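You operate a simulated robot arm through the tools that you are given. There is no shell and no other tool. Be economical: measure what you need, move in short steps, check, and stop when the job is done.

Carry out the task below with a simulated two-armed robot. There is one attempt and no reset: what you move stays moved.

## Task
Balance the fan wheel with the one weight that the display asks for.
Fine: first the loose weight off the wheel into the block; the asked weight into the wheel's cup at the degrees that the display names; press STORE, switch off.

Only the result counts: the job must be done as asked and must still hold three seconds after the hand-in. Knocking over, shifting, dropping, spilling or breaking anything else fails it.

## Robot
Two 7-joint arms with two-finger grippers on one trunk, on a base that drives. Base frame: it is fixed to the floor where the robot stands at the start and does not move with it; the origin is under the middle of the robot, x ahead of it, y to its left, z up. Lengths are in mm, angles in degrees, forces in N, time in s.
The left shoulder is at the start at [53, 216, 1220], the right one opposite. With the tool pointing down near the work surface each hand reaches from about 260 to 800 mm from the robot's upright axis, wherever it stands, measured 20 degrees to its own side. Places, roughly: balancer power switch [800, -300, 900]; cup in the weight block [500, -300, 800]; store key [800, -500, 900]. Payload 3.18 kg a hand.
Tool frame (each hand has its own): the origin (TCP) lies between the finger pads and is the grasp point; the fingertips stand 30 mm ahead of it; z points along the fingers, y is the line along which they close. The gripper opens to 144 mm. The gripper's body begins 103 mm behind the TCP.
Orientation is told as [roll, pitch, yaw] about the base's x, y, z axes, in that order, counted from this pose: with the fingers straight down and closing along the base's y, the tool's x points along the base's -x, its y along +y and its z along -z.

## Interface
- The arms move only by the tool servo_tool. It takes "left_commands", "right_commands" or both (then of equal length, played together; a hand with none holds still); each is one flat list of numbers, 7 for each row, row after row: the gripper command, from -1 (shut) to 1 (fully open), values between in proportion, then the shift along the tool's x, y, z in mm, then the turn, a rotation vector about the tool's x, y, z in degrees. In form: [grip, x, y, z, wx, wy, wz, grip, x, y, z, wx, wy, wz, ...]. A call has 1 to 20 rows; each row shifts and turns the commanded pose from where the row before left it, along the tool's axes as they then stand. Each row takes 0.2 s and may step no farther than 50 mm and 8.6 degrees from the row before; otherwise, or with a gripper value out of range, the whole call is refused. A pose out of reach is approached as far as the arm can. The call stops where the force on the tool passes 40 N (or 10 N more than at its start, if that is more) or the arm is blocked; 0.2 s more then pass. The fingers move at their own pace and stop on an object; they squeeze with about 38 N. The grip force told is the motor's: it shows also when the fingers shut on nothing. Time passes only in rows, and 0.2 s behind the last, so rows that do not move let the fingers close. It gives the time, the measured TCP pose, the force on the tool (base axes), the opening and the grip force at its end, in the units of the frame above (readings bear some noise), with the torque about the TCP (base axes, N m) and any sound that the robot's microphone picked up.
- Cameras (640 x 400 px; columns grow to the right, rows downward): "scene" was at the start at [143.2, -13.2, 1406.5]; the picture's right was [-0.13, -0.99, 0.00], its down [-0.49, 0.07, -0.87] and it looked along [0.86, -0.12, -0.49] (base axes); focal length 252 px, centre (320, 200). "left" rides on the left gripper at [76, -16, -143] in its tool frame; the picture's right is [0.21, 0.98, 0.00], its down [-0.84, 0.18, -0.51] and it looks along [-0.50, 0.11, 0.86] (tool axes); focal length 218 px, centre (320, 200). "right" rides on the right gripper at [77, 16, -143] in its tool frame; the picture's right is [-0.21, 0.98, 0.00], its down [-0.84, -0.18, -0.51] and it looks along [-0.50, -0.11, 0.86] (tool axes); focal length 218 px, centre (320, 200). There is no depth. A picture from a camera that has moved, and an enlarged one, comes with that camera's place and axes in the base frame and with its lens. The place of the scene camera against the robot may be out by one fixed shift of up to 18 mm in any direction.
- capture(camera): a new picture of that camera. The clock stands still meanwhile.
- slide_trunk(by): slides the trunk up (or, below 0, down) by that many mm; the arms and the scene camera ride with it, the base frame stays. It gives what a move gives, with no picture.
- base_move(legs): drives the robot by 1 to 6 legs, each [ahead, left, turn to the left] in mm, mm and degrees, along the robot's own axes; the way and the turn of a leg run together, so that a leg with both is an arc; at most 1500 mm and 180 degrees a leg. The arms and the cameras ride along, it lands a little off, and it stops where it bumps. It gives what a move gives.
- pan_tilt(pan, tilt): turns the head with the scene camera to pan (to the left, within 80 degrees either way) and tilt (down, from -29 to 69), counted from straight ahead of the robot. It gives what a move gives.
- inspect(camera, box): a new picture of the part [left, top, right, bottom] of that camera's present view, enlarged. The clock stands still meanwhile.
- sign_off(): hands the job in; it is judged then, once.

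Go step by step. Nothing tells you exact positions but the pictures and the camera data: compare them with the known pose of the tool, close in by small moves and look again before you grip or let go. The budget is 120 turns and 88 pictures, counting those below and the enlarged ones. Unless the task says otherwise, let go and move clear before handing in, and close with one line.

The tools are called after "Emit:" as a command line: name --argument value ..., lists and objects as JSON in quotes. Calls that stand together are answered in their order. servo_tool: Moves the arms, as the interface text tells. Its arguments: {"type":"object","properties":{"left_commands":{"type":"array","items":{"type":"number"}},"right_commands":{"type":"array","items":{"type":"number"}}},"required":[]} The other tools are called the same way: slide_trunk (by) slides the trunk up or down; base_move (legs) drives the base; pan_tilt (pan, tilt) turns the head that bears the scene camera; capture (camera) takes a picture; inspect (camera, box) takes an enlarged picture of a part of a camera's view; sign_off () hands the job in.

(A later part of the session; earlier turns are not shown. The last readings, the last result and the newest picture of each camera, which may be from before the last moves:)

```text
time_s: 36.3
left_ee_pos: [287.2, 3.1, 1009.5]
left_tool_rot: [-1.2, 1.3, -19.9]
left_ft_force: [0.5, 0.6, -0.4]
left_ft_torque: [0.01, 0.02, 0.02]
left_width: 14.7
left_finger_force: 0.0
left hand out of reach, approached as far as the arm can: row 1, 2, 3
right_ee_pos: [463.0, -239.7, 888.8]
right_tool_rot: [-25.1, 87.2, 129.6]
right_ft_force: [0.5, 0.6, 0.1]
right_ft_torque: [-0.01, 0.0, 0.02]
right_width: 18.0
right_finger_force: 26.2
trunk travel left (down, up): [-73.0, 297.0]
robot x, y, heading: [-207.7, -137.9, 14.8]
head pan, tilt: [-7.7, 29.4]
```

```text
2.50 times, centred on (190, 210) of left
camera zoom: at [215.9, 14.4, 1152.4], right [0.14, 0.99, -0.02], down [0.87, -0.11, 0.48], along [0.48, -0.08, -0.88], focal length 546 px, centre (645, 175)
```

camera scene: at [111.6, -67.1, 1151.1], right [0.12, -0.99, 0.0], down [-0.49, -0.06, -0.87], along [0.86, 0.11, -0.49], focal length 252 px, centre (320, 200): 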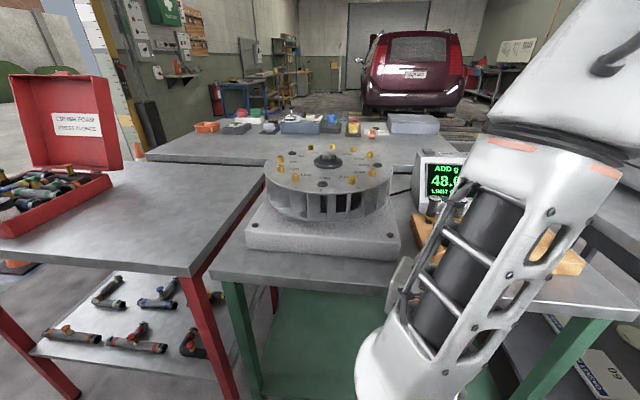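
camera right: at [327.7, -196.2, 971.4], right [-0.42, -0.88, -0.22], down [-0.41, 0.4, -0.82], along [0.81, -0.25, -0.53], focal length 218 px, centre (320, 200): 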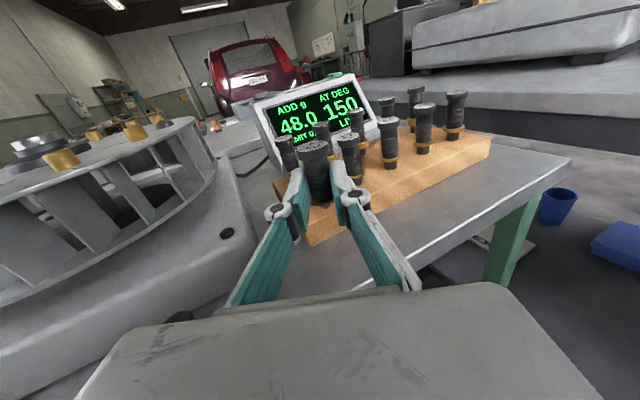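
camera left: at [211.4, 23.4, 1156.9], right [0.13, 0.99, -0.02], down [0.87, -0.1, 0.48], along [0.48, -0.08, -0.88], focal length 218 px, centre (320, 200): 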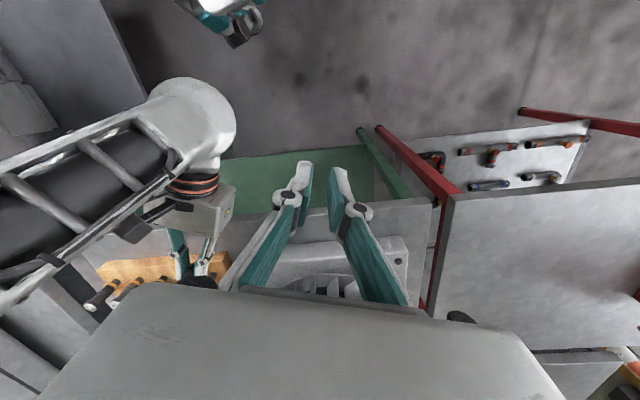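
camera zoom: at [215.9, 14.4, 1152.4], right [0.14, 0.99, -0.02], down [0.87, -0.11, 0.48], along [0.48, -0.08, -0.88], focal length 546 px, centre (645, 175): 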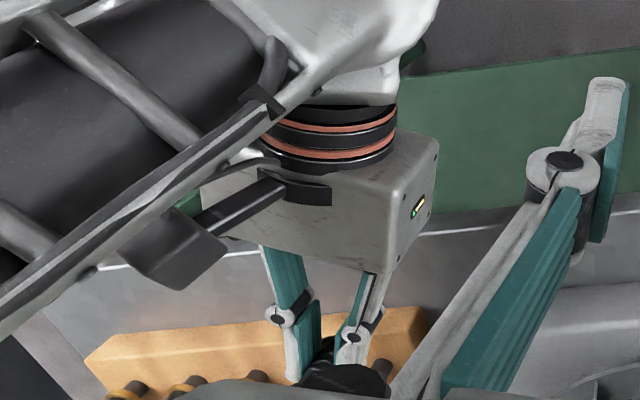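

The left view can't reach the cup, so I will rely on comparing the held head with head "17" in the right camera: the cup lies 57 mm to its left. First I trim the last 2–3° of tilt.

Emit:
servo_tool --right_commands '[-1, 0, 0, 0, 0, 2.5, -1.2, -1, 0, 0, 0, 0, 0, 0]'

Emit:
inspect --camera "right" --box '[260, 80, 480, 220]'

```text
time_s: 36.9
left_ee_pos: [288.3, 2.8, 1007.9]
left_tool_rot: [-1.3, 1.4, -19.9]
left_ft_force: [0.5, 0.4, 0.5]
left_ft_torque: [-0.02, 0.02, 0.0]
left_width: 14.7
left_finger_force: 0.0
right_ee_pos: [463.5, -241.4, 895.2]
right_tool_rot: [-83.0, 89.0, 71.3]
right_ft_force: [0.2, 0.0, -0.9]
right_ft_torque: [-0.02, 0.01, -0.03]
right_width: 17.9
right_finger_force: 26.3
trunk travel left (down, up): [-73.0, 297.0]
robot x, y, heading: [-205.7, -132.3, 14.8]
head pan, tilt: [-7.7, 29.4]
```

```text
2.86 times, centred on (370, 150) of right
camera zoom: at [327.1, -196.4, 973.2], right [-0.42, -0.88, -0.23], down [-0.37, 0.4, -0.84], along [0.82, -0.27, -0.5], focal length 624 px, centre (177, 343)
```

zoom: 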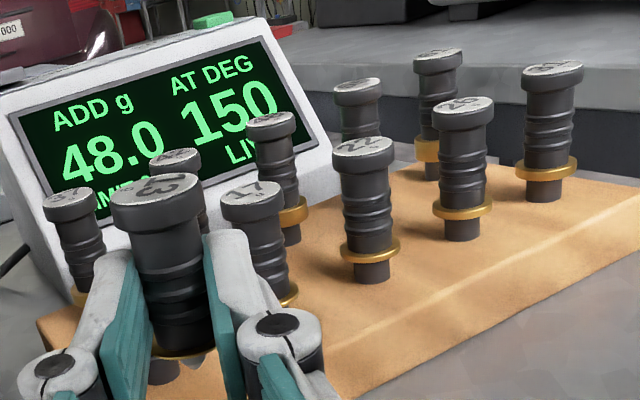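

The held weight is upright, parallel with its neighbours. The cup is about 56 mm ahead and 3 mm right of it; I drive that with the base so the arm posture stays as is.

Emit:
base_move --legs '[[54, -17, 0]]'

Emit:
inspect --camera "right" --box '[260, 80, 480, 220]'

Emit:
capture --camera "scene"

```text
time_s: 37.9
left_ee_pos: [345.7, 0.1, 1007.5]
left_tool_rot: [-1.1, 1.5, -19.9]
left_ft_force: [0.6, -0.9, 0.1]
left_ft_torque: [0.02, 0.04, -0.02]
left_width: 14.4
left_finger_force: 0.1
right_ee_pos: [520.8, -245.4, 893.3]
right_tool_rot: [-63.7, 89.2, 90.2]
right_ft_force: [0.7, 0.0, -0.9]
right_ft_torque: [-0.01, -0.02, 0.0]
right_width: 18.0
right_finger_force: 26.4
trunk travel left (down, up): [-73.0, 297.0]
robot x, y, heading: [-152.2, -137.7, 14.8]
head pan, tilt: [-7.7, 29.4]
```

```text
2.86 times, centred on (370, 150) of right
camera zoom: at [385.0, -200.0, 970.4], right [-0.43, -0.88, -0.22], down [-0.38, 0.39, -0.84], along [0.82, -0.28, -0.5], focal length 624 px, centre (177, 343)
```

zoom: 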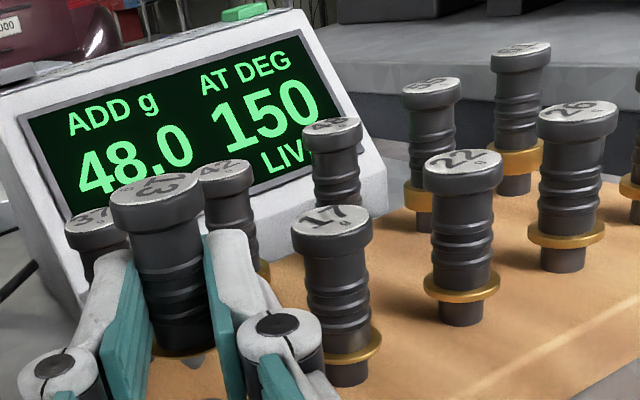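

```text
51 pictures are left
camera scene: at [169.4, -70.0, 1151.0], right [0.12, -0.99, 0.0], down [-0.49, -0.06, -0.87], along [0.86, 0.11, -0.49], focal length 252 px, centre (320, 200)
```

scene: 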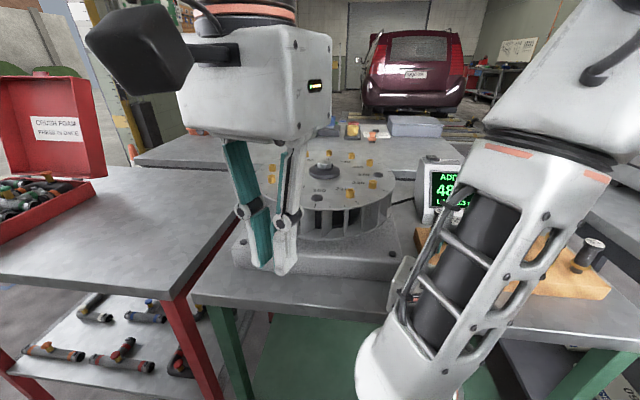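

The weight is over the cup within a couple of mm by both estimates, with head still about 28 mm high. I lower 12 mm first, watching drift.

Emit:
servo_tool --right_commands '[-1, -4, 0, 0, 0, 0, 0, -1, -4, 0, 0, 0, 0, 0, -1, -4, 0, 0, 0, 0, 0, -1, 0, 0, 0, 0, 0, 0]'

```text
time_s: 38.9
left_ee_pos: [345.3, 0.1, 1008.9]
left_tool_rot: [-1.2, 1.5, -20.0]
left_ft_force: [-0.9, -0.2, -0.1]
left_ft_torque: [0.01, 0.05, 0.03]
left_width: 14.1
left_finger_force: 0.0
right_ee_pos: [517.8, -247.5, 886.8]
right_tool_rot: [-70.5, 88.2, 82.6]
right_ft_force: [-0.3, -0.2, 0.2]
right_ft_torque: [0.02, 0.0, -0.02]
right_width: 17.9
right_finger_force: 25.9
right hand out of reach, approached as far as the arm can: row 2
trunk travel left (down, up): [-73.0, 297.0]
robot x, y, heading: [-154.6, -139.5, 14.8]
head pan, tilt: [-7.7, 29.4]
```

The arm reaches its limit going lower, so I raise the hand 35 mm relative to the trunk and let the trunk do the lowering.

Emit:
servo_tool --right_commands '[-1, 12, 0, 0, 0, 0, 0, -1, 12, 0, 0, 0, 0, 0, -1, 12, 0, 0, 0, 0, 0, -1, 11, 0, 0, 0, 0, 0, -1, 0, 0, 0, 0, 0, 0]'

Emit:
slide_trunk --by -35

Emit:
inspect --camera "right" --box '[260, 80, 480, 220]'

```text
time_s: 40.0
left_ee_pos: [344.4, 0.0, 1007.3]
left_tool_rot: [-1.3, 1.5, -20.0]
left_ft_force: [0.3, 0.4, 0.1]
left_ft_torque: [-0.02, 0.0, 0.0]
left_width: 14.5
left_finger_force: 0.1
right_ee_pos: [519.8, -235.7, 902.4]
right_tool_rot: [-67.1, 89.4, 86.9]
right_ft_force: [-0.1, 0.7, -0.2]
right_ft_torque: [0.0, 0.02, 0.02]
right_width: 17.9
right_finger_force: 26.3
right hand out of reach, approached as far as the arm can: row 2, 3, 4
trunk travel left (down, up): [-73.0, 297.0]
robot x, y, heading: [-147.7, -140.2, 14.6]
head pan, tilt: [-7.7, 29.4]
```

```text
time_s: 40.6
left_ee_pos: [345.7, 0.6, 982.2]
left_tool_rot: [-1.5, 2.2, -19.9]
left_ft_force: [-1.7, -1.0, 0.7]
left_ft_torque: [0.06, -0.07, 0.01]
left_width: 14.4
left_finger_force: 0.1
right_ee_pos: [523.6, -237.4, 857.7]
right_tool_rot: [15.1, 87.7, 168.4]
right_ft_force: [-6.5, 9.7, 15.0]
right_ft_torque: [-0.1, -0.19, 0.12]
right_width: 17.7
right_finger_force: 26.2
trunk travel left (down, up): [-54.0, 315.0]
robot x, y, heading: [-148.5, -136.0, 14.9]
head pan, tilt: [-7.7, 29.4]
stopped: the force on the tool passed its limit at 144 N (the readings are from after the stop); the commanded pose is now the measured one
```

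```text
2.86 times, centred on (370, 150) of right
camera zoom: at [391.5, -188.4, 941.6], right [-0.45, -0.87, -0.2], down [-0.41, 0.4, -0.82], along [0.8, -0.29, -0.53], focal length 624 px, centre (177, 343)
```

zoom: 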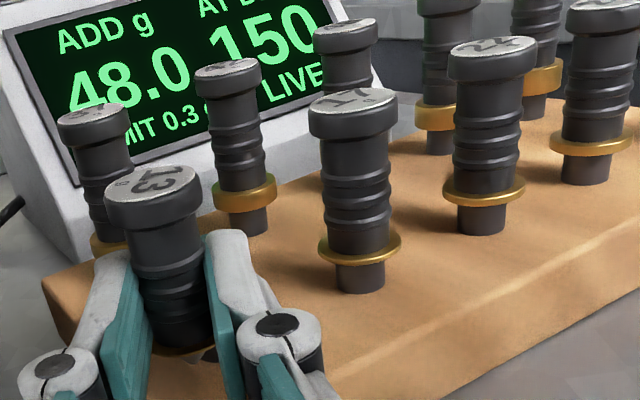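

The trunk move pressed the weight down beside the cup; I must go gently. I lift right away and look at the state.

Emit:
servo_tool --right_commands '[-1, 5, 0, 0, 0, 0, 0, -1, 10, 0, 0, 0, 0, 0, -1, 10, 0, 0, 0, 0, 0, -1, 10, 0, 0, 0, 0, 0, -1, 0, 0, 0, 0, 0, 0]'

Emit:
inspect --camera "right" --box '[230, 80, 480, 240]'

Emit:
inspect --camera "scene" --box '[380, 130, 640, 330]'

```text
time_s: 41.8
left_ee_pos: [346.2, 2.4, 982.0]
left_tool_rot: [-1.7, 2.2, -20.0]
left_ft_force: [-0.2, -0.3, -0.4]
left_ft_torque: [-0.02, -0.02, 0.04]
left_width: 14.3
left_finger_force: 0.0
right_ee_pos: [523.7, -237.8, 856.8]
right_tool_rot: [19.5, 87.7, 172.5]
right_ft_force: [-2.4, 10.6, 19.7]
right_ft_torque: [-0.06, -0.33, 0.12]
right_width: 17.7
right_finger_force: 25.7
right hand out of reach, approached as far as the arm can: row 1, 2, 3, 4
trunk travel left (down, up): [-54.0, 315.0]
robot x, y, heading: [-151.6, -137.3, 14.7]
head pan, tilt: [-7.7, 29.4]
```

```text
2.50 times, centred on (355, 160) of right
camera zoom: at [391.9, -188.0, 941.4], right [-0.45, -0.87, -0.2], down [-0.4, 0.39, -0.83], along [0.8, -0.29, -0.53], focal length 546 px, centre (232, 300)
```

zoom: 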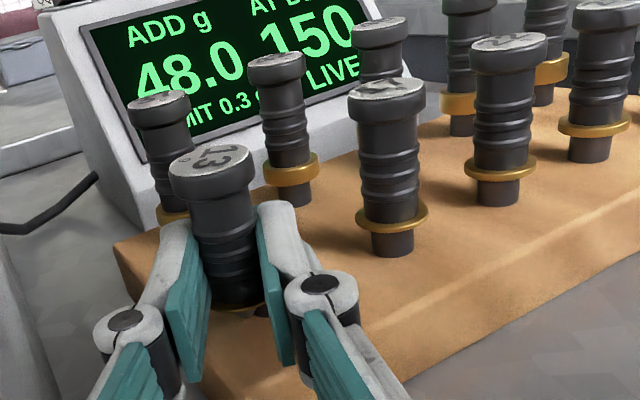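

```text
2.00 times, centred on (510, 230) of scene
camera zoom: at [185.2, -64.0, 1126.5], right [0.12, -0.99, 0.0], down [-0.49, -0.06, -0.87], along [0.87, 0.11, -0.49], focal length 504 px, centre (-60, 140)
```

zoom: 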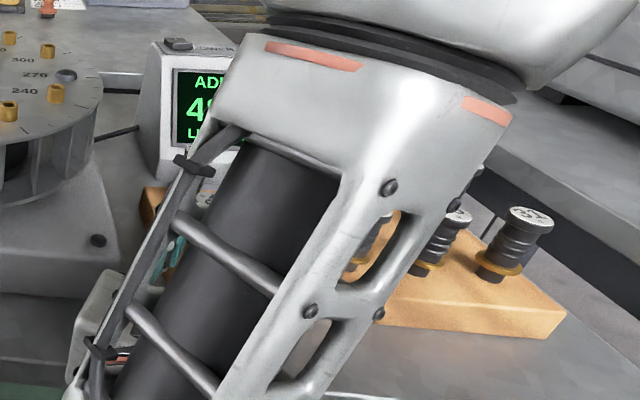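

The head is now as low as its seated neighbours, so the pin may be in the cup already. I enlarge the foot of the weight.

Emit:
inspect --camera "right" --box '[290, 180, 370, 230]'

Emit:
inspect --camera "left" --box '[80, 130, 300, 290]'

```text
8.00 times, centred on (330, 205) of right
camera zoom: at [391.9, -188.0, 941.4], right [-0.45, -0.87, -0.2], down [-0.4, 0.39, -0.83], along [0.8, -0.29, -0.53], focal length 1746 px, centre (240, 160)
```

zoom: 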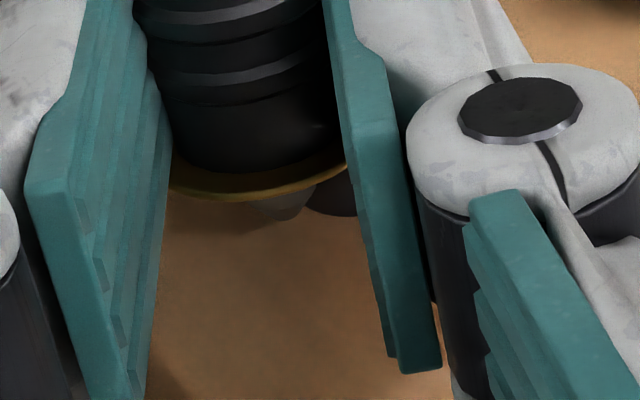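

```text
2.50 times, centred on (190, 210) of left
camera zoom: at [276.3, 14.3, 1128.4], right [0.14, 0.99, -0.02], down [0.88, -0.11, 0.47], along [0.46, -0.08, -0.88], focal length 546 px, centre (645, 175)
```

zoom: 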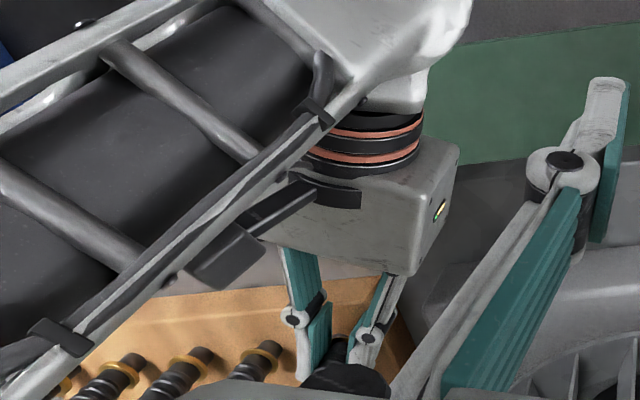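

Now I see it: the pin stands left of the dark cup, with the flange resting on the cup's rim. I raise with the trunk.

Emit:
slide_trunk --by 20

Emit:
inspect --camera "right" --box '[230, 80, 480, 240]'

```text
time_s: 42.4
left_ee_pos: [351.7, 3.2, 999.2]
left_tool_rot: [-2.0, 2.4, -19.4]
left_ft_force: [1.0, 0.8, -0.5]
left_ft_torque: [-0.08, 0.09, -0.03]
left_width: 14.6
left_finger_force: 0.0
right_ee_pos: [527.4, -243.0, 876.2]
right_tool_rot: [8.5, 87.3, 160.9]
right_ft_force: [-0.3, 0.2, -0.1]
right_ft_torque: [-0.06, -0.06, -0.03]
right_width: 18.0
right_finger_force: 26.2
trunk travel left (down, up): [-74.0, 295.0]
robot x, y, heading: [-150.7, -136.2, 14.9]
head pan, tilt: [-7.7, 29.4]
```

```text
2.50 times, centred on (355, 160) of right
camera zoom: at [397.5, -192.5, 960.8], right [-0.46, -0.86, -0.2], down [-0.4, 0.41, -0.82], along [0.79, -0.3, -0.54], focal length 546 px, centre (232, 300)
```

zoom: 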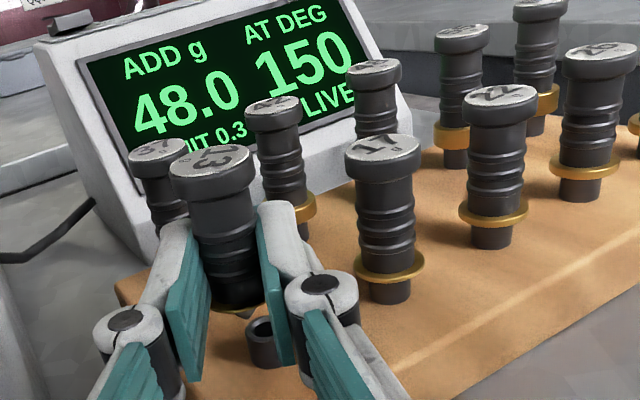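

The cup and the pin tip are now both visible. I enlarge them to measure the offset.

Emit:
inspect --camera "right" --box '[290, 170, 370, 230]'

```text
6.67 times, centred on (330, 200) of right
camera zoom: at [397.5, -192.5, 960.8], right [-0.46, -0.86, -0.2], down [-0.4, 0.41, -0.82], along [0.79, -0.3, -0.54], focal length 1455 px, centre (253, 200)
```

zoom: 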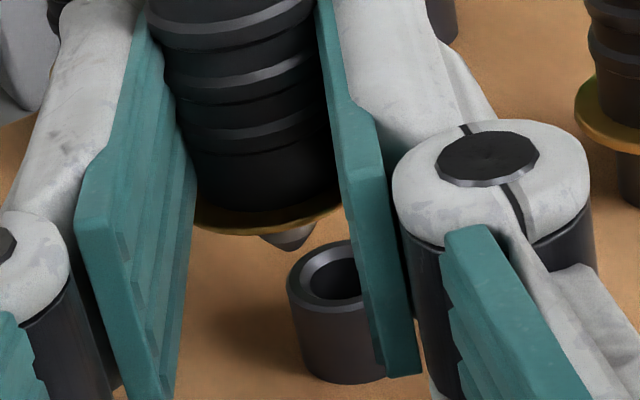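

The cup lies about 6 mm to the hand's right; the fore-aft offset depends on height. I shift that with the base and look again.

Emit:
base_move --legs '[[-4, -4.4, 0]]'

Emit:
inspect --camera "right" --box '[290, 170, 370, 230]'

```text
time_s: 43.2
left_ee_pos: [344.8, -2.1, 1003.3]
left_tool_rot: [-1.9, 2.1, -19.5]
left_ft_force: [0.6, -0.9, 0.3]
left_ft_torque: [0.01, -0.03, -0.01]
left_width: 14.4
left_finger_force: 0.0
right_ee_pos: [523.4, -247.9, 877.0]
right_tool_rot: [8.9, 87.3, 161.3]
right_ft_force: [0.0, -0.3, -0.2]
right_ft_torque: [-0.01, 0.0, -0.02]
right_width: 17.9
right_finger_force: 26.0
trunk travel left (down, up): [-74.0, 295.0]
robot x, y, heading: [-150.3, -143.5, 14.9]
head pan, tilt: [-7.7, 29.4]
```

```text
6.67 times, centred on (330, 200) of right
camera zoom: at [392.9, -198.7, 961.7], right [-0.46, -0.86, -0.2], down [-0.4, 0.41, -0.82], along [0.79, -0.3, -0.54], focal length 1455 px, centre (253, 200)
```

zoom: 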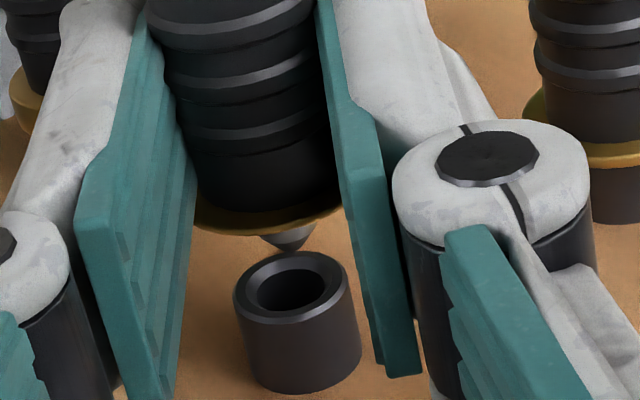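

The hole and pin tip are laterally aligned; fore-aft is still uncertain. I lower 4 mm by the trunk and look again.

Emit:
slide_trunk --by -4

Emit:
inspect --camera "right" --box '[290, 170, 370, 230]'

```text
time_s: 43.7
left_ee_pos: [344.8, -3.0, 999.9]
left_tool_rot: [-1.8, 2.2, -19.3]
left_ft_force: [0.0, -0.3, -0.2]
left_ft_torque: [-0.03, -0.01, 0.0]
left_width: 14.4
left_finger_force: 0.0
right_ee_pos: [524.4, -251.7, 874.0]
right_tool_rot: [9.1, 87.3, 161.1]
right_ft_force: [0.0, 0.2, -0.4]
right_ft_torque: [0.03, 0.03, 0.01]
right_width: 17.8
right_finger_force: 26.2
trunk travel left (down, up): [-70.0, 299.0]
robot x, y, heading: [-148.9, -144.3, 14.5]
head pan, tilt: [-7.7, 29.4]
```

```text
6.67 times, centred on (330, 200) of right
camera zoom: at [393.7, -200.5, 957.6], right [-0.47, -0.86, -0.2], down [-0.4, 0.41, -0.82], along [0.79, -0.3, -0.54], focal length 1455 px, centre (253, 200)
```

zoom: 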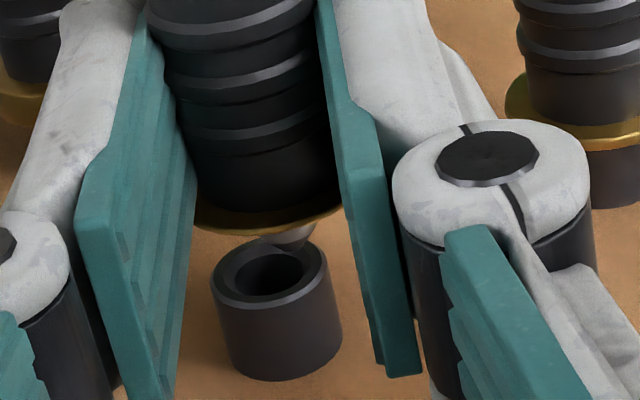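

The hand drifted right about 4 mm while lowering. I correct with a small base move to the left and look again.

Emit:
base_move --legs '[[2.7, 2.9, 0]]'

Emit:
inspect --camera "right" --box '[290, 170, 370, 230]'

```text
time_s: 44.4
left_ee_pos: [348.1, -0.6, 998.0]
left_tool_rot: [-1.9, 2.1, -19.4]
left_ft_force: [-0.5, 0.5, 0.1]
left_ft_torque: [0.02, 0.02, 0.03]
left_width: 14.5
left_finger_force: 0.2
right_ee_pos: [525.8, -247.9, 874.7]
right_tool_rot: [6.5, 87.2, 158.6]
right_ft_force: [-0.8, -0.2, -0.1]
right_ft_torque: [0.01, -0.04, 0.01]
right_width: 17.9
right_finger_force: 26.0
trunk travel left (down, up): [-70.0, 299.0]
robot x, y, heading: [-152.7, -138.3, 15.1]
head pan, tilt: [-7.7, 29.4]
```

```text
6.67 times, centred on (330, 200) of right
camera zoom: at [395.6, -196.1, 958.3], right [-0.47, -0.86, -0.2], down [-0.4, 0.41, -0.82], along [0.79, -0.3, -0.54], focal length 1455 px, centre (253, 200)
```

zoom: 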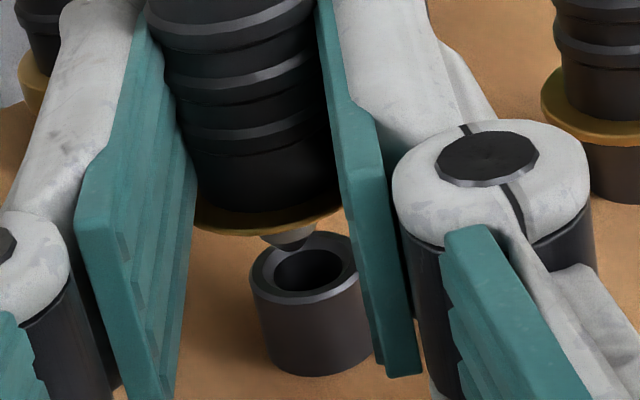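

Now the cup is about 2 mm to the right. I try that small step with the arm itself.

Emit:
servo_tool --right_commands '[-1, 0, 1, 0, 0, 0, 0, -1, 0, 1, 0, 0, 0, 0]'

Emit:
inspect --camera "right" --box '[290, 170, 370, 230]'

```text
time_s: 45.0
left_ee_pos: [347.5, -0.9, 997.6]
left_tool_rot: [-1.8, 2.2, -19.5]
left_ft_force: [0.6, 0.0, -0.1]
left_ft_torque: [0.0, 0.0, 0.02]
left_width: 14.7
left_finger_force: 0.0
right_ee_pos: [525.3, -248.1, 875.0]
right_tool_rot: [6.9, 87.3, 159.0]
right_ft_force: [0.3, -1.9, 0.4]
right_ft_torque: [0.01, -0.02, 0.0]
right_width: 17.6
right_finger_force: 25.9
trunk travel left (down, up): [-70.0, 299.0]
robot x, y, heading: [-152.2, -137.8, 14.7]
head pan, tilt: [-7.7, 29.4]
```

```text
6.67 times, centred on (330, 200) of right
camera zoom: at [394.2, -198.1, 958.3], right [-0.47, -0.86, -0.2], down [-0.4, 0.41, -0.82], along [0.79, -0.3, -0.54], focal length 1455 px, centre (253, 200)
```

zoom: 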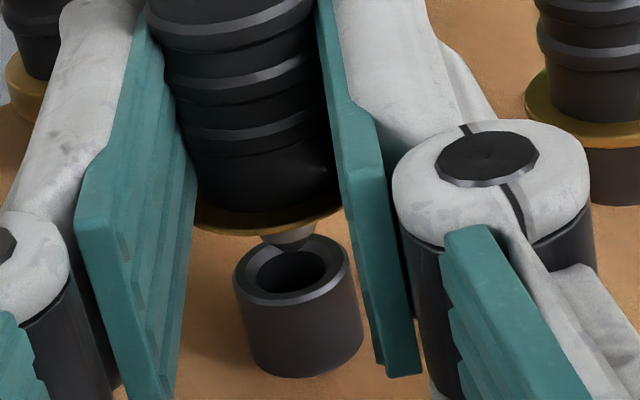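

Small arm steps now work exactly. I lower 2.5 mm with the arm and look.

Emit:
servo_tool --right_commands '[-1, -1.5, -0.3, 0, 0, 0, 0, -1, -1, -0.2, 0, 0, 0, 0]'

Emit:
inspect --camera "right" --box '[300, 185, 350, 225]'

```text
time_s: 45.6
left_ee_pos: [348.0, -0.6, 998.9]
left_tool_rot: [-1.8, 2.1, -19.4]
left_ft_force: [-0.1, 0.7, -0.2]
left_ft_torque: [-0.02, 0.01, -0.02]
left_width: 14.2
left_finger_force: 0.0
right_ee_pos: [525.3, -247.9, 871.9]
right_tool_rot: [6.6, 87.3, 158.9]
right_ft_force: [0.6, 0.2, -0.1]
right_ft_torque: [0.01, 0.0, 0.01]
right_width: 17.9
right_finger_force: 25.9
trunk travel left (down, up): [-70.0, 299.0]
robot x, y, heading: [-152.9, -139.8, 14.8]
head pan, tilt: [-7.7, 29.4]
```

```text
10.00 times, centred on (325, 205) of right
camera zoom: at [394.7, -198.0, 955.8], right [-0.47, -0.86, -0.2], down [-0.4, 0.41, -0.82], along [0.79, -0.3, -0.54], focal length 2183 px, centre (270, 150)
```

zoom: 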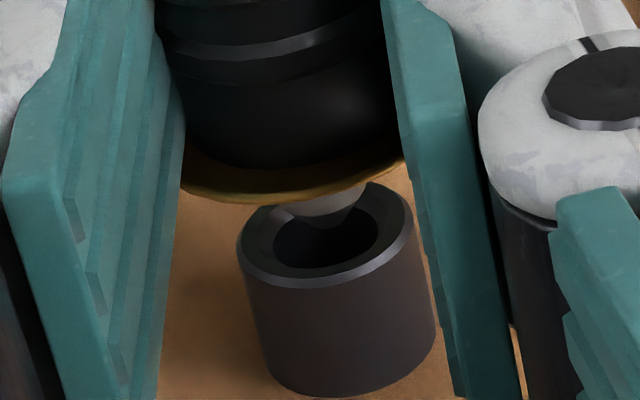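

The tip is entering above the hole. I shift 1 mm left, 1 mm ahead and lower 2 mm more.

Emit:
servo_tool --right_commands '[-1, 0, -1, 0.7, 0, 0, 0, -1, -2, 0, 0, 0, 0, 0, -1, 0, 0, 0, 0, 0, 0]'

Emit:
inspect --camera "right" --box '[300, 185, 350, 225]'

```text
time_s: 46.4
left_ee_pos: [348.2, 0.1, 997.7]
left_tool_rot: [-1.9, 2.1, -19.4]
left_ft_force: [0.2, 0.2, -0.4]
left_ft_torque: [-0.03, 0.05, 0.02]
left_width: 14.4
left_finger_force: 0.0
right_ee_pos: [525.8, -248.3, 869.5]
right_tool_rot: [5.8, 87.3, 158.0]
right_ft_force: [-0.9, -0.9, 0.5]
right_ft_torque: [0.04, 0.01, 0.01]
right_width: 17.5
right_finger_force: 25.9
trunk travel left (down, up): [-70.0, 299.0]
robot x, y, heading: [-151.7, -144.1, 14.7]
head pan, tilt: [-7.7, 29.4]
```

```text
10.00 times, centred on (325, 205) of right
camera zoom: at [396.0, -198.0, 954.4], right [-0.47, -0.86, -0.2], down [-0.4, 0.41, -0.82], along [0.79, -0.3, -0.54], focal length 2183 px, centre (270, 150)
```

zoom: 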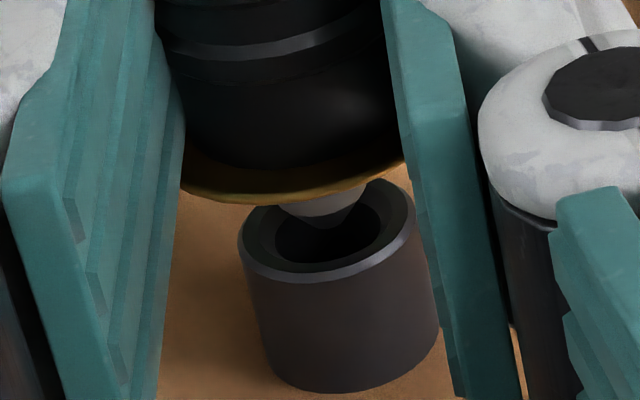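

No contact yet. I lower another 3 mm in small steps.

Emit:
servo_tool --right_commands '[-1, -1, -0.4, 0, 0, 0, 0, -1, -1, 0, 0, 0, 0, 0, -1, -1, 0, 0, 0, 0, 0, -1, 0, 0, 0, 0, 0, 0]'

Emit:
inspect --camera "right" --box '[300, 185, 350, 225]'

```text
time_s: 47.4
left_ee_pos: [348.0, 1.1, 998.4]
left_tool_rot: [-1.9, 2.1, -19.3]
left_ft_force: [0.4, -0.4, -0.1]
left_ft_torque: [0.01, -0.01, -0.02]
left_width: 14.2
left_finger_force: 0.2
right_ee_pos: [527.2, -247.6, 866.8]
right_tool_rot: [6.1, 87.2, 158.2]
right_ft_force: [-0.3, 0.7, -0.1]
right_ft_torque: [0.02, -0.02, 0.01]
right_width: 17.7
right_finger_force: 26.3
trunk travel left (down, up): [-70.0, 299.0]
robot x, y, heading: [-152.4, -142.2, 14.9]
head pan, tilt: [-7.7, 29.4]
```

```text
10.00 times, centred on (325, 205) of right
camera zoom: at [396.2, -196.5, 950.9], right [-0.47, -0.86, -0.2], down [-0.4, 0.41, -0.82], along [0.79, -0.3, -0.54], focal length 2183 px, centre (270, 150)
```

zoom: 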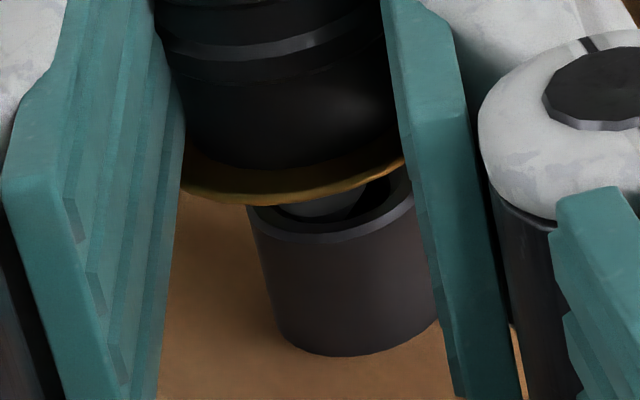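

The pin is in the mouth of the hole without force. I lower further in 1 mm rows.

Emit:
servo_tool --right_commands '[-1, -1, 0, 0, 0, 0, 0, -1, -1, 0, 0, 0, 0, 0, -1, -1, 0, 0, 0, 0, 0, -1, 0, 0, 0, 0, 0, 0]'

Emit:
inspect --camera "right" --box '[300, 185, 350, 225]'

```text
time_s: 48.4
left_ee_pos: [347.4, -0.2, 998.3]
left_tool_rot: [-1.9, 2.1, -19.4]
left_ft_force: [-0.2, 0.1, 0.5]
left_ft_torque: [0.01, 0.0, 0.0]
left_width: 14.5
left_finger_force: 0.0
right_ee_pos: [525.7, -247.0, 863.7]
right_tool_rot: [6.5, 87.3, 158.6]
right_ft_force: [0.2, -0.9, -0.5]
right_ft_torque: [-0.02, -0.01, 0.01]
right_width: 17.8
right_finger_force: 26.0
trunk travel left (down, up): [-70.0, 299.0]
robot x, y, heading: [-156.3, -140.6, 15.0]
head pan, tilt: [-7.7, 29.4]
```

```text
10.00 times, centred on (325, 205) of right
camera zoom: at [395.3, -196.9, 947.9], right [-0.47, -0.86, -0.2], down [-0.4, 0.41, -0.82], along [0.79, -0.3, -0.54], focal length 2183 px, centre (270, 150)
```

zoom: 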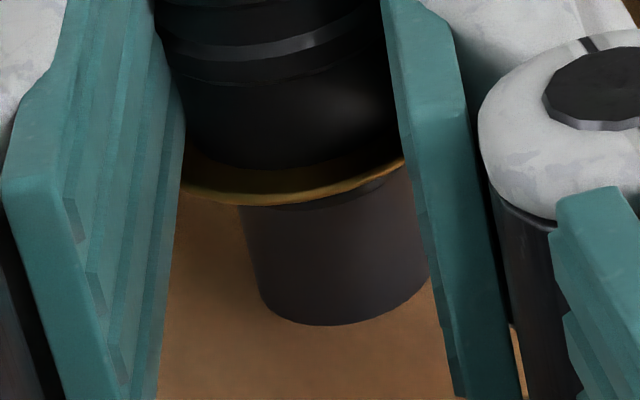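

Still free. I lower further until light contact.

Emit:
servo_tool --right_commands '[-1, -1, 0, 0, 0, 0, 0, -1, -1, 0, 0, 0, 0, 0, -1, -1, 0, 0, 0, 0, 0, -1, 0, 0, 0, 0, 0, 0]'

Emit:
inspect --camera "right" --box '[230, 80, 480, 240]'

```text
time_s: 49.4
left_ee_pos: [348.6, 0.3, 998.9]
left_tool_rot: [-1.9, 2.0, -19.5]
left_ft_force: [-0.7, -0.4, -0.7]
left_ft_torque: [0.01, 0.0, -0.02]
left_width: 14.4
left_finger_force: 0.0
right_ee_pos: [524.6, -246.5, 860.2]
right_tool_rot: [5.1, 87.3, 157.1]
right_ft_force: [10.5, -5.4, 7.3]
right_ft_torque: [-0.16, -0.3, -0.01]
right_width: 17.9
right_finger_force: 25.9
trunk travel left (down, up): [-70.0, 299.0]
robot x, y, heading: [-151.3, -139.9, 14.6]
head pan, tilt: [-7.7, 29.4]
```

```text
2.50 times, centred on (355, 160) of right
camera zoom: at [394.9, -196.5, 945.5], right [-0.47, -0.86, -0.2], down [-0.4, 0.41, -0.82], along [0.79, -0.3, -0.54], focal length 546 px, centre (232, 300)
```

zoom: 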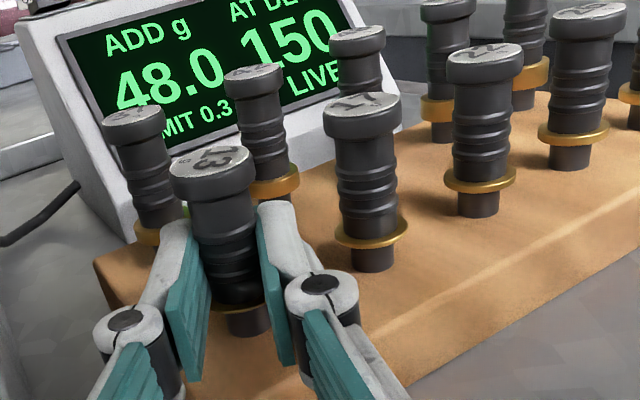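

The pin touches the near wall (a push forward of about 12 N). I yield 1.2 mm forward, then continue down.

Emit:
servo_tool --right_commands '[-1, 0, 0, 1.2, 0, 0, 0, -1, -0.7, 0, 0, 0, 0, 0, -1, -0.7, 0, 0, 0, 0, 0, -1, 0, 0, 0, 0, 0, 0]'

Emit:
inspect --camera "right" --box '[290, 170, 370, 230]'

```text
time_s: 50.4
left_ee_pos: [347.1, -0.6, 998.7]
left_tool_rot: [-1.9, 2.1, -19.4]
left_ft_force: [0.4, 0.5, -1.0]
left_ft_torque: [0.0, 0.0, -0.02]
left_width: 14.5
left_finger_force: 0.1
right_ee_pos: [526.8, -246.5, 860.9]
right_tool_rot: [6.1, 87.2, 158.0]
right_ft_force: [5.6, -8.3, 5.2]
right_ft_torque: [-0.16, -0.18, -0.09]
right_width: 17.9
right_finger_force: 26.5
trunk travel left (down, up): [-70.0, 299.0]
robot x, y, heading: [-153.0, -138.9, 15.0]
head pan, tilt: [-7.7, 29.4]
```

```text
6.67 times, centred on (330, 200) of right
camera zoom: at [395.2, -196.3, 945.0], right [-0.47, -0.86, -0.2], down [-0.4, 0.41, -0.82], along [0.79, -0.3, -0.54], focal length 1455 px, centre (253, 200)
```

zoom: 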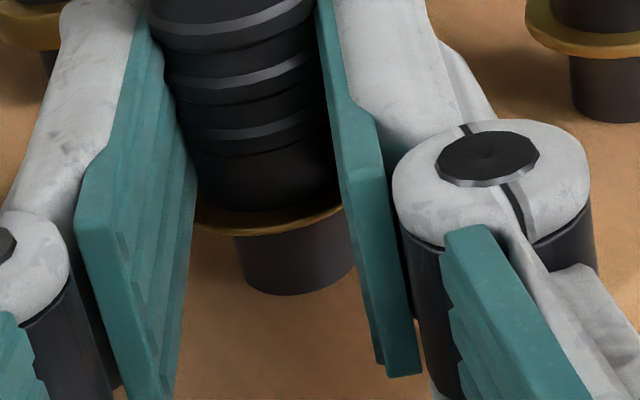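

Emit:
servo_tool --right_commands '[-1, 0, 1.5, 1, 0, 0, 0, -1, -0.7, 0.5, 0.5, 0, 0, 0, -1, -0.7, 0, 0, 0, 0, 0, -1, 0, 0, 0, 0, 0, 0]'

Emit:
inspect --camera "right" --box '[290, 170, 370, 230]'

```text
time_s: 51.4
left_ee_pos: [347.9, -0.8, 999.7]
left_tool_rot: [-1.9, 2.1, -19.6]
left_ft_force: [0.8, -0.3, -0.3]
left_ft_torque: [0.01, 0.01, -0.02]
left_width: 14.5
left_finger_force: 0.2
right_ee_pos: [525.7, -246.9, 861.0]
right_tool_rot: [3.9, 87.2, 155.9]
right_ft_force: [8.5, -10.3, 10.1]
right_ft_torque: [-0.16, -0.1, -0.11]
right_width: 17.7
right_finger_force: 26.2
right hand out of reach, approached as far as the arm can: row 1
trunk travel left (down, up): [-70.0, 299.0]
robot x, y, heading: [-152.3, -139.9, 14.8]
head pan, tilt: [-7.7, 29.4]
```

```text
6.67 times, centred on (330, 200) of right
camera zoom: at [395.0, -196.3, 944.8], right [-0.47, -0.86, -0.21], down [-0.4, 0.41, -0.82], along [0.79, -0.3, -0.54], focal length 1455 px, centre (253, 200)
```

zoom: 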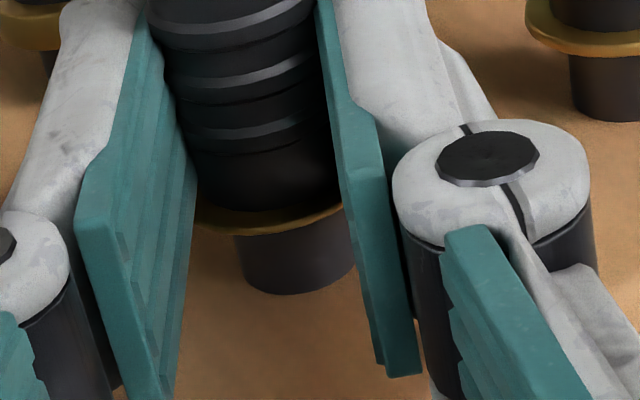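

Emit:
inspect --camera "right" --box '[300, 185, 350, 225]'

Emit:
inspect --camera "right" --box '[360, 150, 400, 195]'

```text
10.00 times, centred on (325, 205) of right
camera zoom: at [395.0, -196.3, 944.8], right [-0.47, -0.86, -0.21], down [-0.4, 0.41, -0.82], along [0.79, -0.3, -0.54], focal length 2183 px, centre (270, 150)
```

zoom: 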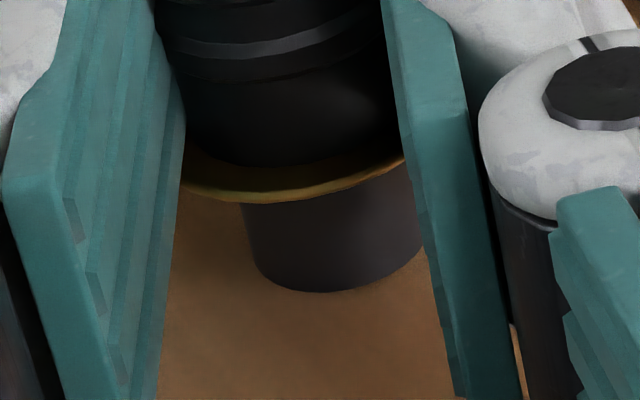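

```text
8.89 times, centred on (380, 172) of right
camera zoom: at [395.0, -196.3, 944.8], right [-0.47, -0.86, -0.21], down [-0.4, 0.41, -0.82], along [0.79, -0.3, -0.54], focal length 1940 px, centre (-213, 444)
```

zoom: 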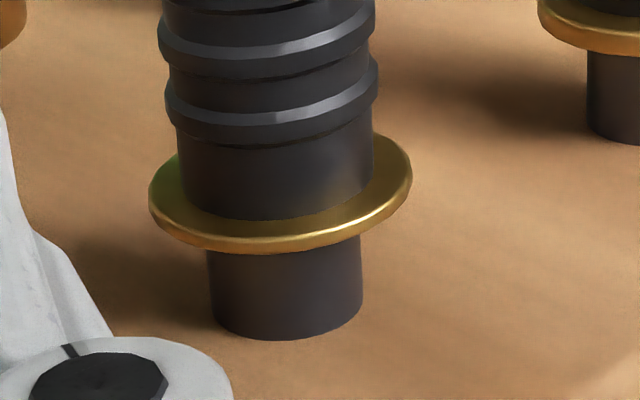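

The pin leans on the near-left edge of the hole and the arm itself can't shift. I raise 3 mm with the trunk and nudge the base 3 mm to the right.

Emit:
slide_trunk --by 4

Emit:
base_move --legs '[[0, -3, 0]]'

Emit:
inspect --camera "right" --box '[300, 185, 350, 225]'

```text
time_s: 52.0
left_ee_pos: [349.4, -1.9, 1000.9]
left_tool_rot: [-1.9, 2.3, -19.5]
left_ft_force: [0.5, 0.5, -0.5]
left_ft_torque: [-0.01, 0.01, 0.0]
left_width: 14.2
left_finger_force: 0.1
right_ee_pos: [526.4, -245.8, 861.0]
right_tool_rot: [9.3, 86.8, 161.3]
right_ft_force: [7.0, -11.8, -7.5]
right_ft_torque: [-0.19, -0.02, -0.12]
right_width: 17.8
right_finger_force: 25.3
trunk travel left (down, up): [-74.0, 295.0]
robot x, y, heading: [-151.8, -139.1, 14.9]
head pan, tilt: [-7.7, 29.4]
```

```text
time_s: 52.7
left_ee_pos: [348.7, -2.5, 1002.3]
left_tool_rot: [-1.9, 2.2, -19.3]
left_ft_force: [0.5, 0.8, -1.0]
left_ft_torque: [0.05, 0.01, 0.0]
left_width: 14.1
left_finger_force: 0.1
right_ee_pos: [526.1, -247.0, 864.7]
right_tool_rot: [4.9, 87.1, 157.1]
right_ft_force: [-0.3, -0.1, -0.6]
right_ft_torque: [-0.03, 0.01, -0.03]
right_width: 17.9
right_finger_force: 26.5
trunk travel left (down, up): [-74.0, 295.0]
robot x, y, heading: [-154.2, -141.5, 15.2]
head pan, tilt: [-7.7, 29.4]
```

```text
10.00 times, centred on (325, 205) of right
camera zoom: at [395.5, -197.2, 949.0], right [-0.47, -0.86, -0.2], down [-0.4, 0.41, -0.82], along [0.79, -0.3, -0.54], focal length 2183 px, centre (270, 150)
```

zoom: 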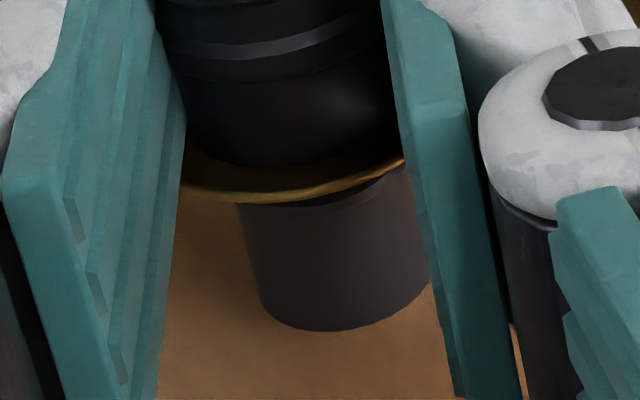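

The tool leans 3° (pin tip toward the robot), which explains the contact. I correct that tilt and shift 1.5 mm right.

Emit:
servo_tool --right_commands '[-1, 0, 0, 0, 0, 1.3, 0, -1, 0, 0.8, 0, 0, 1.3, 0, -1, 0, 0.7, 0, 0, 0, 0, -1, 0, 0, 0, 0, 0, 0]'

Emit:
inspect --camera "right" --box '[300, 185, 350, 225]'

```text
time_s: 53.7
left_ee_pos: [347.8, -3.1, 1001.7]
left_tool_rot: [-2.0, 2.1, -19.4]
left_ft_force: [-0.8, -0.8, 0.5]
left_ft_torque: [-0.02, -0.02, 0.0]
left_width: 14.3
left_finger_force: 0.1
right_ee_pos: [521.8, -253.0, 870.8]
right_tool_rot: [-29.1, 88.7, 121.3]
right_ft_force: [-0.3, 0.1, 0.1]
right_ft_torque: [0.02, 0.0, 0.0]
right_width: 17.6
right_finger_force: 26.2
right hand out of reach, approached as far as the arm can: row 1, 2
trunk travel left (down, up): [-74.0, 295.0]
robot x, y, heading: [-149.4, -143.2, 14.8]
head pan, tilt: [-7.7, 29.4]
```

```text
10.00 times, centred on (325, 205) of right
camera zoom: at [390.6, -198.4, 950.7], right [-0.49, -0.85, -0.22], down [-0.36, 0.42, -0.83], along [0.79, -0.32, -0.51], focal length 2183 px, centre (270, 150)
```

zoom: 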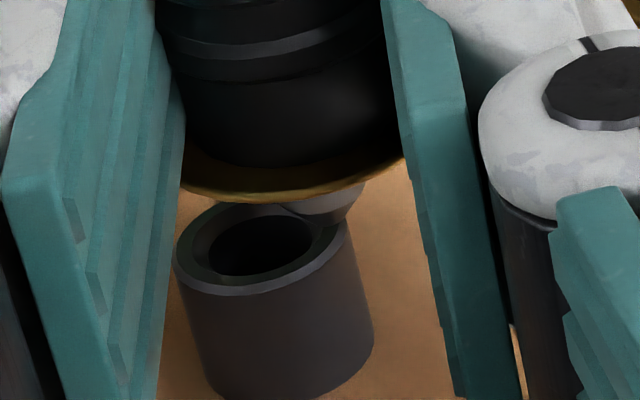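

The tilt is now about 1°, but the hand shifted right and back. I raise 4 mm and correct with the base.

Emit:
slide_trunk --by 4

Emit:
base_move --legs '[[6.5, 4, 0]]'

Emit:
inspect --camera "right" --box '[300, 185, 350, 225]'

```text
time_s: 54.2
left_ee_pos: [349.2, -1.8, 1005.1]
left_tool_rot: [-2.2, 2.0, -19.0]
left_ft_force: [0.9, 0.7, -1.2]
left_ft_torque: [0.0, 0.05, 0.04]
left_width: 14.0
left_finger_force: 0.0
right_ee_pos: [523.0, -248.7, 877.8]
right_tool_rot: [-41.1, 88.5, 109.3]
right_ft_force: [-0.5, -0.9, -0.3]
right_ft_torque: [-0.05, -0.05, -0.03]
right_width: 17.7
right_finger_force: 26.0
trunk travel left (down, up): [-78.0, 291.0]
robot x, y, heading: [-154.3, -141.6, 14.6]
head pan, tilt: [-7.7, 29.4]
```

```text
time_s: 55.0
left_ee_pos: [353.5, 3.2, 1007.5]
left_tool_rot: [-2.0, 1.9, -19.1]
left_ft_force: [0.3, 0.9, -0.8]
left_ft_torque: [-0.07, -0.01, 0.01]
left_width: 14.4
left_finger_force: 0.0
right_ee_pos: [527.5, -245.4, 877.5]
right_tool_rot: [-39.5, 88.6, 110.9]
right_ft_force: [-0.1, -0.3, -0.1]
right_ft_torque: [0.01, 0.03, -0.03]
right_width: 18.1
right_finger_force: 25.7
trunk travel left (down, up): [-78.0, 291.0]
robot x, y, heading: [-147.4, -136.2, 14.6]
head pan, tilt: [-7.7, 29.4]
```

```text
10.00 times, centred on (325, 205) of right
camera zoom: at [395.6, -191.4, 957.5], right [-0.48, -0.85, -0.22], down [-0.36, 0.43, -0.83], along [0.8, -0.32, -0.51], focal length 2183 px, centre (270, 150)
```

zoom: 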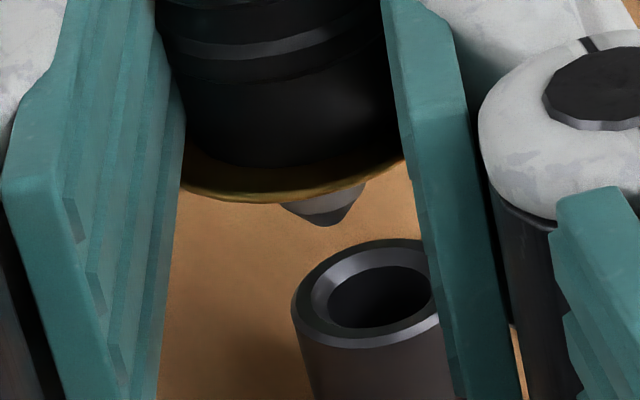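

Clear view now: the cup is about 3 mm ahead and 1.7 mm right of the pin. I make that step with the arm and lower 3 mm.

Emit:
servo_tool --right_commands '[-1, 0, 0.9, 1.5, 0, 0, 0, -1, 0, 0.8, 1.3, 0, 0, 0, -1, -1.5, 0, 0, 0, 0, 0, -1, -1.5, 0, 0, 0, 0, 0, -1, 0, 0, 0, 0, 0, 0]'

Emit:
inspect --camera "right" --box '[300, 185, 350, 225]'

```text
time_s: 56.1
left_ee_pos: [353.4, 1.9, 1006.9]
left_tool_rot: [-2.2, 1.9, -19.0]
left_ft_force: [-0.3, -0.1, 0.0]
left_ft_torque: [-0.02, -0.02, 0.02]
left_width: 14.4
left_finger_force: 0.0
right_ee_pos: [528.0, -246.8, 877.7]
right_tool_rot: [-38.8, 88.3, 111.3]
right_ft_force: [0.1, 0.8, -0.8]
right_ft_torque: [-0.02, -0.06, -0.01]
right_width: 17.8
right_finger_force: 26.0
right hand out of reach, approached as far as the arm can: row 3
trunk travel left (down, up): [-78.0, 291.0]
robot x, y, heading: [-144.8, -136.2, 14.4]
head pan, tilt: [-7.7, 29.4]
```

```text
10.00 times, centred on (325, 205) of right
camera zoom: at [396.2, -193.0, 957.9], right [-0.49, -0.84, -0.23], down [-0.36, 0.43, -0.83], along [0.79, -0.32, -0.51], focal length 2183 px, centre (270, 150)
```

zoom: 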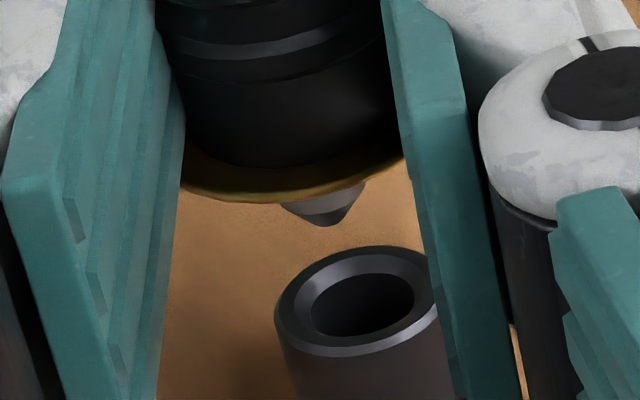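

Lateral is aligned. I lower 5 mm with the trunk, then judge fore-aft.

Emit:
slide_trunk --by -5

Emit:
inspect --camera "right" --box '[300, 185, 350, 225]'

```text
time_s: 56.7
left_ee_pos: [352.9, 3.5, 1002.0]
left_tool_rot: [-2.1, 1.9, -19.1]
left_ft_force: [-0.7, -0.3, -0.2]
left_ft_torque: [-0.02, -0.06, 0.02]
left_width: 14.4
left_finger_force: 0.1
right_ee_pos: [527.9, -249.8, 872.6]
right_tool_rot: [-37.5, 88.6, 112.5]
right_ft_force: [0.7, -0.9, 0.3]
right_ft_torque: [0.03, 0.06, 0.03]
right_width: 17.9
right_finger_force: 26.4
trunk travel left (down, up): [-73.0, 296.0]
robot x, y, heading: [-141.9, -137.2, 14.8]
head pan, tilt: [-7.7, 29.4]
```

```text
10.00 times, centred on (325, 205) of right
camera zoom: at [396.9, -194.8, 951.9], right [-0.49, -0.84, -0.22], down [-0.36, 0.43, -0.83], along [0.79, -0.33, -0.51], focal length 2183 px, centre (270, 150)
```

zoom: 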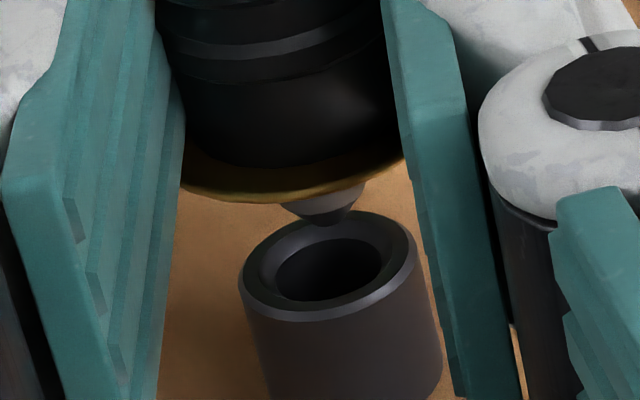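

Emit:
servo_tool --right_commands '[-1, 0, -1, 0.8, 0, 0, 0, -1, 0, -1, 0.8, 0, 0, 0, -1, 0, 0, 0, 0, 0, 0]'

Emit:
slide_trunk --by -3

Emit:
inspect --camera "right" --box '[300, 185, 350, 225]'

```text
time_s: 57.5
left_ee_pos: [353.8, 3.4, 1001.5]
left_tool_rot: [-2.0, 1.9, -19.0]
left_ft_force: [0.1, 1.0, -0.6]
left_ft_torque: [-0.02, -0.04, -0.01]
left_width: 14.6
left_finger_force: 0.0
right_ee_pos: [529.8, -246.3, 872.2]
right_tool_rot: [-39.4, 88.5, 110.8]
right_ft_force: [-0.7, -0.9, 0.0]
right_ft_torque: [-0.01, 0.0, 0.0]
right_width: 17.9
right_finger_force: 26.7
trunk travel left (down, up): [-73.0, 296.0]
robot x, y, heading: [-148.3, -137.1, 14.9]
head pan, tilt: [-7.7, 29.4]
```

```text
time_s: 58.0
left_ee_pos: [353.6, 3.9, 999.9]
left_tool_rot: [-2.0, 1.8, -19.1]
left_ft_force: [-0.5, -0.3, 0.2]
left_ft_torque: [-0.01, -0.02, -0.01]
left_width: 14.2
left_finger_force: 0.0
right_ee_pos: [529.8, -247.2, 868.7]
right_tool_rot: [-40.0, 88.7, 110.0]
right_ft_force: [-1.8, 2.2, 6.3]
right_ft_torque: [-0.02, -0.08, 0.05]
right_width: 17.7
right_finger_force: 25.9
trunk travel left (down, up): [-70.0, 299.0]
robot x, y, heading: [-147.2, -140.4, 14.5]
head pan, tilt: [-7.7, 29.4]
```

```text
10.00 times, centred on (325, 205) of right
camera zoom: at [399.0, -193.2, 949.4], right [-0.49, -0.84, -0.22], down [-0.36, 0.43, -0.83], along [0.8, -0.33, -0.51], focal length 2183 px, centre (270, 150)
```

zoom: 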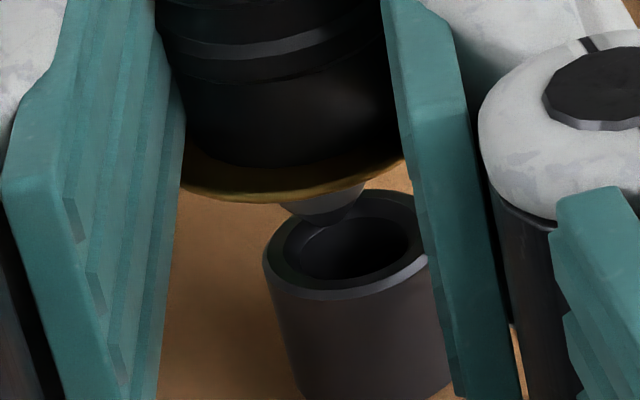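

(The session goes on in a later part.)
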